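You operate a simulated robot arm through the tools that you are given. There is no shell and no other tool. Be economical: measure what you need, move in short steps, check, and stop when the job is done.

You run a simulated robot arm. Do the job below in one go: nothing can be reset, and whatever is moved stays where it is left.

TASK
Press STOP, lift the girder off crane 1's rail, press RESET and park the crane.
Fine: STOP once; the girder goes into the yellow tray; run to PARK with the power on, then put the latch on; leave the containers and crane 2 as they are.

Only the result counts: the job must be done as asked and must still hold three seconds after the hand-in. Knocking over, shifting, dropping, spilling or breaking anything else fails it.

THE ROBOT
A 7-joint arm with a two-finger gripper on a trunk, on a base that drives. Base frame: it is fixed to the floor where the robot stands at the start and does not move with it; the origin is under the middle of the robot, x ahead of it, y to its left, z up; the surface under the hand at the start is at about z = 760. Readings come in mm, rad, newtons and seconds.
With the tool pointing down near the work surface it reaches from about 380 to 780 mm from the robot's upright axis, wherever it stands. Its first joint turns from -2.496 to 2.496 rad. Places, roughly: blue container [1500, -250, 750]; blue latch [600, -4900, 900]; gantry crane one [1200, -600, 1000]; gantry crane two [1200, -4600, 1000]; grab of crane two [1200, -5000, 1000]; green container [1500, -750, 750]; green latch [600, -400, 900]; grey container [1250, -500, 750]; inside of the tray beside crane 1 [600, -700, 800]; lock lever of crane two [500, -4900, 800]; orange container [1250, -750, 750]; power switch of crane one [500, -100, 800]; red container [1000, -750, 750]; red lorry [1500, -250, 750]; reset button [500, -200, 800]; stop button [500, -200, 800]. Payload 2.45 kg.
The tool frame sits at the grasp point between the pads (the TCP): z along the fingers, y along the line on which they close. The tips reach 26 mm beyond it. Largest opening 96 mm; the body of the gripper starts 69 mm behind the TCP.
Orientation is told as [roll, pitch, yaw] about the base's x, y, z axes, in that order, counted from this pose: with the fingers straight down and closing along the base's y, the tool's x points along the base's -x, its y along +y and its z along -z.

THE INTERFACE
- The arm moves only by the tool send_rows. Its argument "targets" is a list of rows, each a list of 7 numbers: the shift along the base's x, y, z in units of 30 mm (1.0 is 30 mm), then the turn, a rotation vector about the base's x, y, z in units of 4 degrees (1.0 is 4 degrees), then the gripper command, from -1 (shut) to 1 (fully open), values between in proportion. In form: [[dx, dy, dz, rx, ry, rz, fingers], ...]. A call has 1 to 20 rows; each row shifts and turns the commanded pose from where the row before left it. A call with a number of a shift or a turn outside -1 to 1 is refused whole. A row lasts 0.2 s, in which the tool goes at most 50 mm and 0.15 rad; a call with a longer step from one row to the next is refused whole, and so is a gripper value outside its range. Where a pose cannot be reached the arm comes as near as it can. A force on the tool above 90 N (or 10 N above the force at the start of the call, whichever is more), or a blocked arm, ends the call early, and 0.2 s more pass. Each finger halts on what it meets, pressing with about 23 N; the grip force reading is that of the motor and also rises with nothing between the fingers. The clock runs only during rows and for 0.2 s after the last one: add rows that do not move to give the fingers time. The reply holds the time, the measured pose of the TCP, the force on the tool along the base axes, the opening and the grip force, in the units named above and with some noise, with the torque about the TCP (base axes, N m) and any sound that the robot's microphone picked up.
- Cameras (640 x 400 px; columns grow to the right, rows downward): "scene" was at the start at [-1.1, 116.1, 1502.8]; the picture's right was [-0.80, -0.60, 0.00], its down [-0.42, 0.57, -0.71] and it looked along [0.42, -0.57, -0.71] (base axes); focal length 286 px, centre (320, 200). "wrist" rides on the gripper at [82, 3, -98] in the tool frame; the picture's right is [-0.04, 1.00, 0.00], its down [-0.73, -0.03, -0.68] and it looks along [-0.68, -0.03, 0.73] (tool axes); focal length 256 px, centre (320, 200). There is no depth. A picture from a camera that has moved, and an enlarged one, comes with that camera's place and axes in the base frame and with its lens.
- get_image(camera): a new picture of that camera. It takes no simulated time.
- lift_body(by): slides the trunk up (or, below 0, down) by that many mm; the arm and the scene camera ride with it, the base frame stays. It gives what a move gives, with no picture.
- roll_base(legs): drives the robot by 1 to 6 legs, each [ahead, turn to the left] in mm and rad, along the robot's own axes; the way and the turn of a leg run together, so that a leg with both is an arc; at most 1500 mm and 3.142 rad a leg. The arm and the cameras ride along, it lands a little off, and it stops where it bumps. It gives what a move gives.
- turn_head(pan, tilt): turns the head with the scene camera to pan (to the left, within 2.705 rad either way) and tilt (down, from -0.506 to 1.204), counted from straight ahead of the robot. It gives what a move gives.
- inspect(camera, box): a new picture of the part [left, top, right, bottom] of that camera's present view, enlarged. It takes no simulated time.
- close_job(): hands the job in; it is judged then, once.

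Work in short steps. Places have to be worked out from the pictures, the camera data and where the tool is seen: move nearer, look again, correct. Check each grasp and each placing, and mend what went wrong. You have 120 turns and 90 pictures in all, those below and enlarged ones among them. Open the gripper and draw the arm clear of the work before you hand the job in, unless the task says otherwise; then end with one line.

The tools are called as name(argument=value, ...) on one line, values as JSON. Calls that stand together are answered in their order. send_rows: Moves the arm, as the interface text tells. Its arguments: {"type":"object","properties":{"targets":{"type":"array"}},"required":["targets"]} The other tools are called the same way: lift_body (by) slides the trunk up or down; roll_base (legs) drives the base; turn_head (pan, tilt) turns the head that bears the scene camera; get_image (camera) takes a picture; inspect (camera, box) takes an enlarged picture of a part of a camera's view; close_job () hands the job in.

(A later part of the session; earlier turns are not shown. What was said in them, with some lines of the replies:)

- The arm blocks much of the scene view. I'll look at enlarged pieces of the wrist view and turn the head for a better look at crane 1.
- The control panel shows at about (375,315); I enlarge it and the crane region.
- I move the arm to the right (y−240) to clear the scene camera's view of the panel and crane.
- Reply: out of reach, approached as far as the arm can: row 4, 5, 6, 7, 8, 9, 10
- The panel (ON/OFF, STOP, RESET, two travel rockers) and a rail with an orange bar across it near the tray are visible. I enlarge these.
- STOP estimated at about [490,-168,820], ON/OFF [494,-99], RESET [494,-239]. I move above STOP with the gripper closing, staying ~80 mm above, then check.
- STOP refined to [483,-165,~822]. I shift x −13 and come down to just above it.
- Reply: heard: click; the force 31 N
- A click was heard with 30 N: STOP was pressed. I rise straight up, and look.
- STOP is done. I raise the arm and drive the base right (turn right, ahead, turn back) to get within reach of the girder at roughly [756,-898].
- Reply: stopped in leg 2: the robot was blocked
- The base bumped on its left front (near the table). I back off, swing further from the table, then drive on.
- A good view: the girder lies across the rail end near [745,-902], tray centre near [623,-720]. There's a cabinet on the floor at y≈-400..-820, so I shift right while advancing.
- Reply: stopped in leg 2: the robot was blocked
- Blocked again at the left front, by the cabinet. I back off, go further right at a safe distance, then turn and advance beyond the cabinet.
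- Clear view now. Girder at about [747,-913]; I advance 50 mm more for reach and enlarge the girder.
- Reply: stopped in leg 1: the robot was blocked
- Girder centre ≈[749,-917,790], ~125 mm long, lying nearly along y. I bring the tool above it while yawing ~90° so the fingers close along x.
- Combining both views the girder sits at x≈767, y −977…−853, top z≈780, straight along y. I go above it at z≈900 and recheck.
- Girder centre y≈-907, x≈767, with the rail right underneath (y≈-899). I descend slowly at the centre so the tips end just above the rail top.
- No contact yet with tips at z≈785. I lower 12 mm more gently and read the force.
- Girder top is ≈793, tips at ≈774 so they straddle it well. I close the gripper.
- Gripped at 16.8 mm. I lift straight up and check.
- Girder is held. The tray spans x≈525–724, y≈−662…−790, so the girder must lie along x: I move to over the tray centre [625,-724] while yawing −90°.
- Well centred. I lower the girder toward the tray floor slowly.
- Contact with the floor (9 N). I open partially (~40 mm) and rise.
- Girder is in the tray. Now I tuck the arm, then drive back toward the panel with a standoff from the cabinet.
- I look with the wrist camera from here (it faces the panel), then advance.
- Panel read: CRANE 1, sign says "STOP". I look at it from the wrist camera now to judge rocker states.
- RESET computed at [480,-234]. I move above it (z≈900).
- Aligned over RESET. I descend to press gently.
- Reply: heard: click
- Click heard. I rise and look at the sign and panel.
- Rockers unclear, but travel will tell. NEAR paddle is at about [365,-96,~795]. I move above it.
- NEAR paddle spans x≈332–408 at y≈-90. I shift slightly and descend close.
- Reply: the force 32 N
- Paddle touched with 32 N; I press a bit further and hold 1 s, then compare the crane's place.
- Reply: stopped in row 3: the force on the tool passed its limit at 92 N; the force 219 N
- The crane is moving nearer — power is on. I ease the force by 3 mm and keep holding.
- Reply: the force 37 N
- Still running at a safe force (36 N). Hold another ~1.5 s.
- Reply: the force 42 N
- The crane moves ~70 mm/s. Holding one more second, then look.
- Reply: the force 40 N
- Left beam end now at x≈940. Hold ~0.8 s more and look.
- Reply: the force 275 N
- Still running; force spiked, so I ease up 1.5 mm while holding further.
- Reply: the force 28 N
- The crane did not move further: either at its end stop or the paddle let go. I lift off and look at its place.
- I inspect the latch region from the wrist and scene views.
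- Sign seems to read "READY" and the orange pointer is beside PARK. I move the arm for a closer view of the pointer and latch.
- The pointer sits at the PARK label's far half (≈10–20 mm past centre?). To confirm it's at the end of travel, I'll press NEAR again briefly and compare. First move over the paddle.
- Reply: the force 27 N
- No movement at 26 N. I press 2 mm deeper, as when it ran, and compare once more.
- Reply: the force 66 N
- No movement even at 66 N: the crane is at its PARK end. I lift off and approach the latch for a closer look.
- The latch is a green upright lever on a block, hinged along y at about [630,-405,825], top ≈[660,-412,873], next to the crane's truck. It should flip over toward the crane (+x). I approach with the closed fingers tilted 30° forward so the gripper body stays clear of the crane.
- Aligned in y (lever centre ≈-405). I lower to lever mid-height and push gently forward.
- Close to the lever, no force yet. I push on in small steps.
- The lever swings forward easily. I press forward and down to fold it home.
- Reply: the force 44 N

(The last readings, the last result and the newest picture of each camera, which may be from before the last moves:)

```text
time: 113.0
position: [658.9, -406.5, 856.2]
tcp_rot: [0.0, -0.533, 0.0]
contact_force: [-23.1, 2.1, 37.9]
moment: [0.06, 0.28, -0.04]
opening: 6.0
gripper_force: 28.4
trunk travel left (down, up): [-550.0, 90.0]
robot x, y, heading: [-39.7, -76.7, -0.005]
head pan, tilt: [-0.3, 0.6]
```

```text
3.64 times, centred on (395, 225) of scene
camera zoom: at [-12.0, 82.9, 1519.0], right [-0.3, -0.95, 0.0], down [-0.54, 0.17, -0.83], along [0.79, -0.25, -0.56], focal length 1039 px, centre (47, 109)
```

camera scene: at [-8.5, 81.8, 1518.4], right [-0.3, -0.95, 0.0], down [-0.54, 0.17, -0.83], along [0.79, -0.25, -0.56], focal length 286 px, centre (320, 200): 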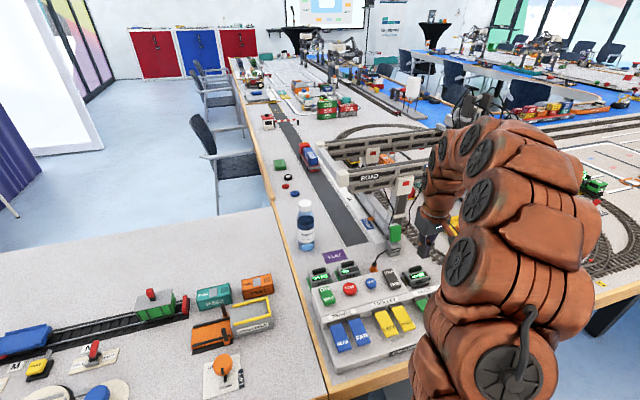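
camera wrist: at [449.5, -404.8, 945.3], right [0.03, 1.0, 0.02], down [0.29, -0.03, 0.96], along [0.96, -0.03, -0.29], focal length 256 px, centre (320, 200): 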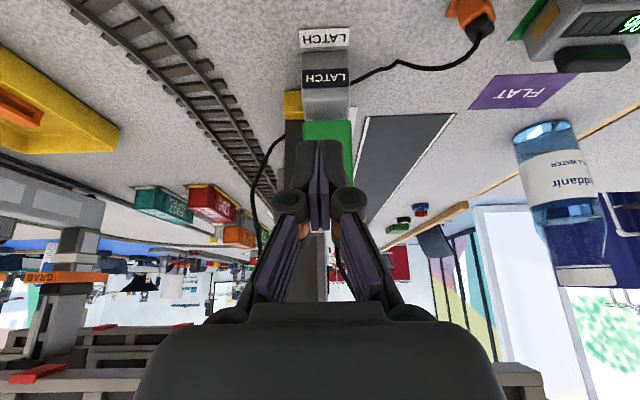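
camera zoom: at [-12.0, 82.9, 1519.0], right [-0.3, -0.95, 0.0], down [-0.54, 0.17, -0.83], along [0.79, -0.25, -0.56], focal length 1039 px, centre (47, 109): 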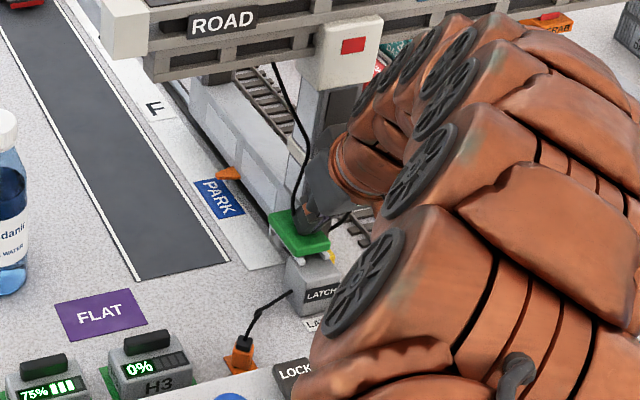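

Lever is about flat with 38 N. One small further press to make sure it's seated, then back off.

send_rows(targets=[[0, 0, -0.1, 0, 0, 0, -1], [0, 0, 0, 0, 0, 0, -1]])

send_rows(targets=[[-0.2, 0, 0.6, 0, 0, 0, -1], [-0.5, 0, 0.8, 0, 0, 0, -1], [-0.7, 0, 0.8, 0, 0, 0, -1], [-0.7, 0, 0.8, 0, 0, 0, -1], [-0.7, 0, 0.8, 0, 0, 0, -1], [-0.7, 0, 0.8, 0, 0, 0, -1]])

inspect(camera="scene", box=[340, 170, 450, 280])

get_image(camera="wrist")

```text
time: 113.6
position: [659.6, -406.7, 856.4]
tcp_rot: [-0.004, -0.537, 0.001]
contact_force: [-17.6, -1.9, 70.2]
moment: [-0.05, 0.09, 0.07]
opening: 5.8
gripper_force: 28.1
trunk travel left (down, up): [-550.0, 90.0]
robot x, y, heading: [-43.7, -77.3, -0.008]
head pan, tilt: [-0.3, 0.6]
```

```text
time: 115.0
position: [557.1, -405.1, 988.7]
tcp_rot: [0.001, -0.527, -0.003]
contact_force: [0.5, -0.1, -0.4]
moment: [-0.01, -0.01, 0.02]
opening: 0.2
gripper_force: 28.7
trunk travel left (down, up): [-550.0, 90.0]
robot x, y, heading: [-42.6, -77.2, -0.006]
head pan, tilt: [-0.3, 0.6]
```

```text
3.64 times, centred on (395, 225) of scene
camera zoom: at [-8.1, 81.6, 1518.4], right [-0.3, -0.95, 0.0], down [-0.54, 0.17, -0.82], along [0.79, -0.25, -0.57], focal length 1039 px, centre (47, 109)
```

zoom: 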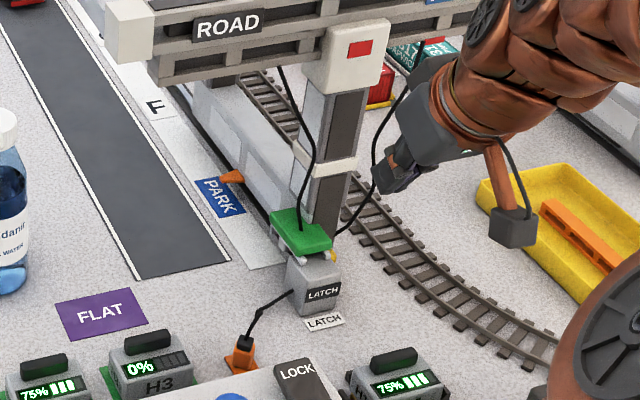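

```text
14 pictures are left
camera wrist: at [438.5, -401.7, 1031.2], right [0.04, 1.0, 0.02], down [0.29, -0.03, 0.96], along [0.96, -0.03, -0.29], focal length 256 px, centre (320, 200)
```

wrist: 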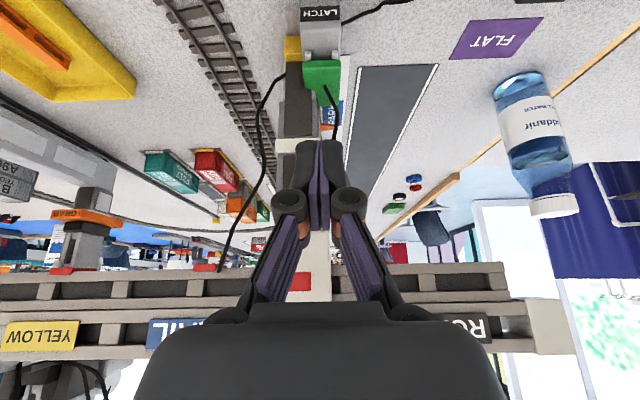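

The latch lies flat over the crane's truck and stays. I withdraw the arm, upright it, open the gripper, and make a final check including the sign.

send_rows(targets=[[-0.4, 0.9, 0.5, 0, 0.95, 0, 1], [-0.4, 0.9, 0.5, 0, 0.95, 0, 1], [-0.4, 0.9, 0.5, 0, 0.95, 0, 1], [-0.4, 0.9, 0.5, 0, 0.95, 0, 1], [-0.4, 0.9, 0.5, 0, 0.95, 0, 1], [-0.4, 0.9, 0.5, 0, 0.95, 0, 1], [-0.4, 0.9, 0.5, 0, 0.95, 0, 1], [-0.4, 0.9, 0.5, 0, 0.95, 0, 1], [0, 0.9, 0, 0, 0, 0, 1], [0, 0.9, 0, 0, 0, 0, 1], [0, 0.9, 0, 0, 0, 0, 1], [0, 0.9, 0, 0, 0, 0, 1], [0, 0.9, 0, 0, 0, 0, 1], [0, 0.9, 0, 0, 0, 0, 1]])

get_image(camera="wrist")

turn_head(pan=-0.6, tilt=0.7)

get_image(camera="scene")

```text
time: 118.0
position: [462.5, -26.8, 1107.4]
tcp_rot: [0.003, 0.004, 0.0]
contact_force: [-0.4, -0.8, 0.6]
moment: [0.04, 0.02, 0.0]
opening: 96.1
gripper_force: 0.0
trunk travel left (down, up): [-550.0, 90.0]
robot x, y, heading: [-46.5, -76.7, -0.003]
head pan, tilt: [-0.3, 0.6]
```

```text
13 pictures are left
camera wrist: at [381.5, -23.7, 1206.0], right [0.04, 1.0, 0.0], down [0.74, -0.03, 0.68], along [0.67, -0.03, -0.74], focal length 256 px, centre (320, 200)
```

wrist: 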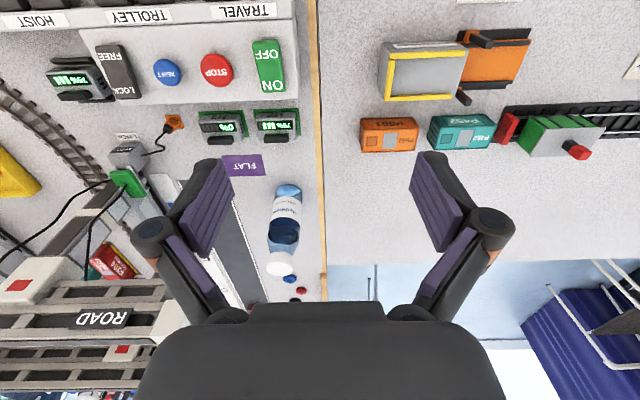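

```text
time: 118.8
position: [462.4, -26.4, 1107.8]
tcp_rot: [0.003, 0.006, 0.0]
contact_force: [-0.5, -0.1, 1.0]
moment: [-0.01, 0.02, -0.01]
opening: 96.0
gripper_force: 0.1
trunk travel left (down, up): [-550.0, 90.0]
robot x, y, heading: [-43.0, -75.8, -0.008]
head pan, tilt: [-0.6, 0.7]
```

```text
12 pictures are left
camera scene: at [-22.8, 60.1, 1509.7], right [-0.57, -0.82, 0.0], down [-0.53, 0.37, -0.77], along [0.63, -0.43, -0.64], focal length 286 px, centre (320, 200)
```

scene: 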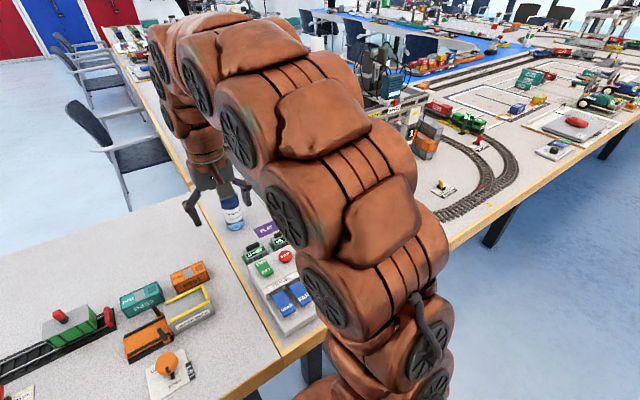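

Latch and panel look right. One last look at the sign and the crane from the right.

turn_head(pan=-1.25, tilt=0.85)

get_image(camera="scene")

```text
time: 119.9
position: [461.4, -26.6, 1108.2]
tcp_rot: [0.002, 0.005, -0.002]
contact_force: [0.2, 0.7, -0.7]
moment: [0.01, 0.01, 0.04]
opening: 95.8
gripper_force: 0.1
trunk travel left (down, up): [-550.0, 90.0]
robot x, y, heading: [-43.1, -77.2, -0.004]
head pan, tilt: [-1.25, 0.85]
```

```text
11 pictures are left
camera scene: at [-68.3, 34.1, 1497.5], right [-0.95, -0.31, 0.0], down [-0.23, 0.71, -0.66], along [0.21, -0.63, -0.75], focal length 286 px, centre (320, 200)
```

scene: 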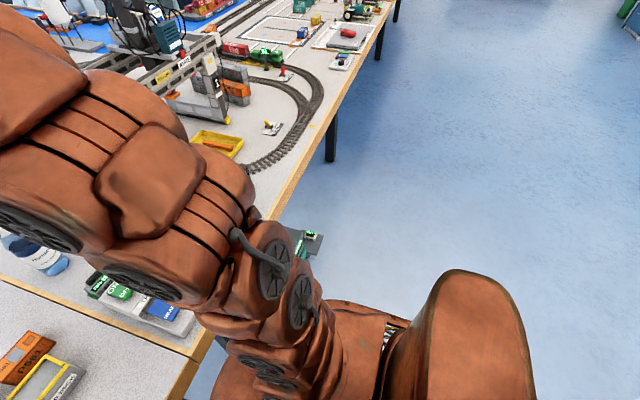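

The girder is in the tray, the crane is at PARK with the latch folded on, and the gripper is open and clear. I hand in.

close_job()

```text
The job is handed in.
```

I pressed STOP once, put the girder in the yellow tray, pressed RESET, ran crane 1 to the end of its travel at PARK with the power on, and folded the latch down. I did not touch the containers or crane 2, and the job is handed in. The orange pointer stopped on the far half of the PARK label. Pressing NEAR again moved the crane no further, so I took that as parked.
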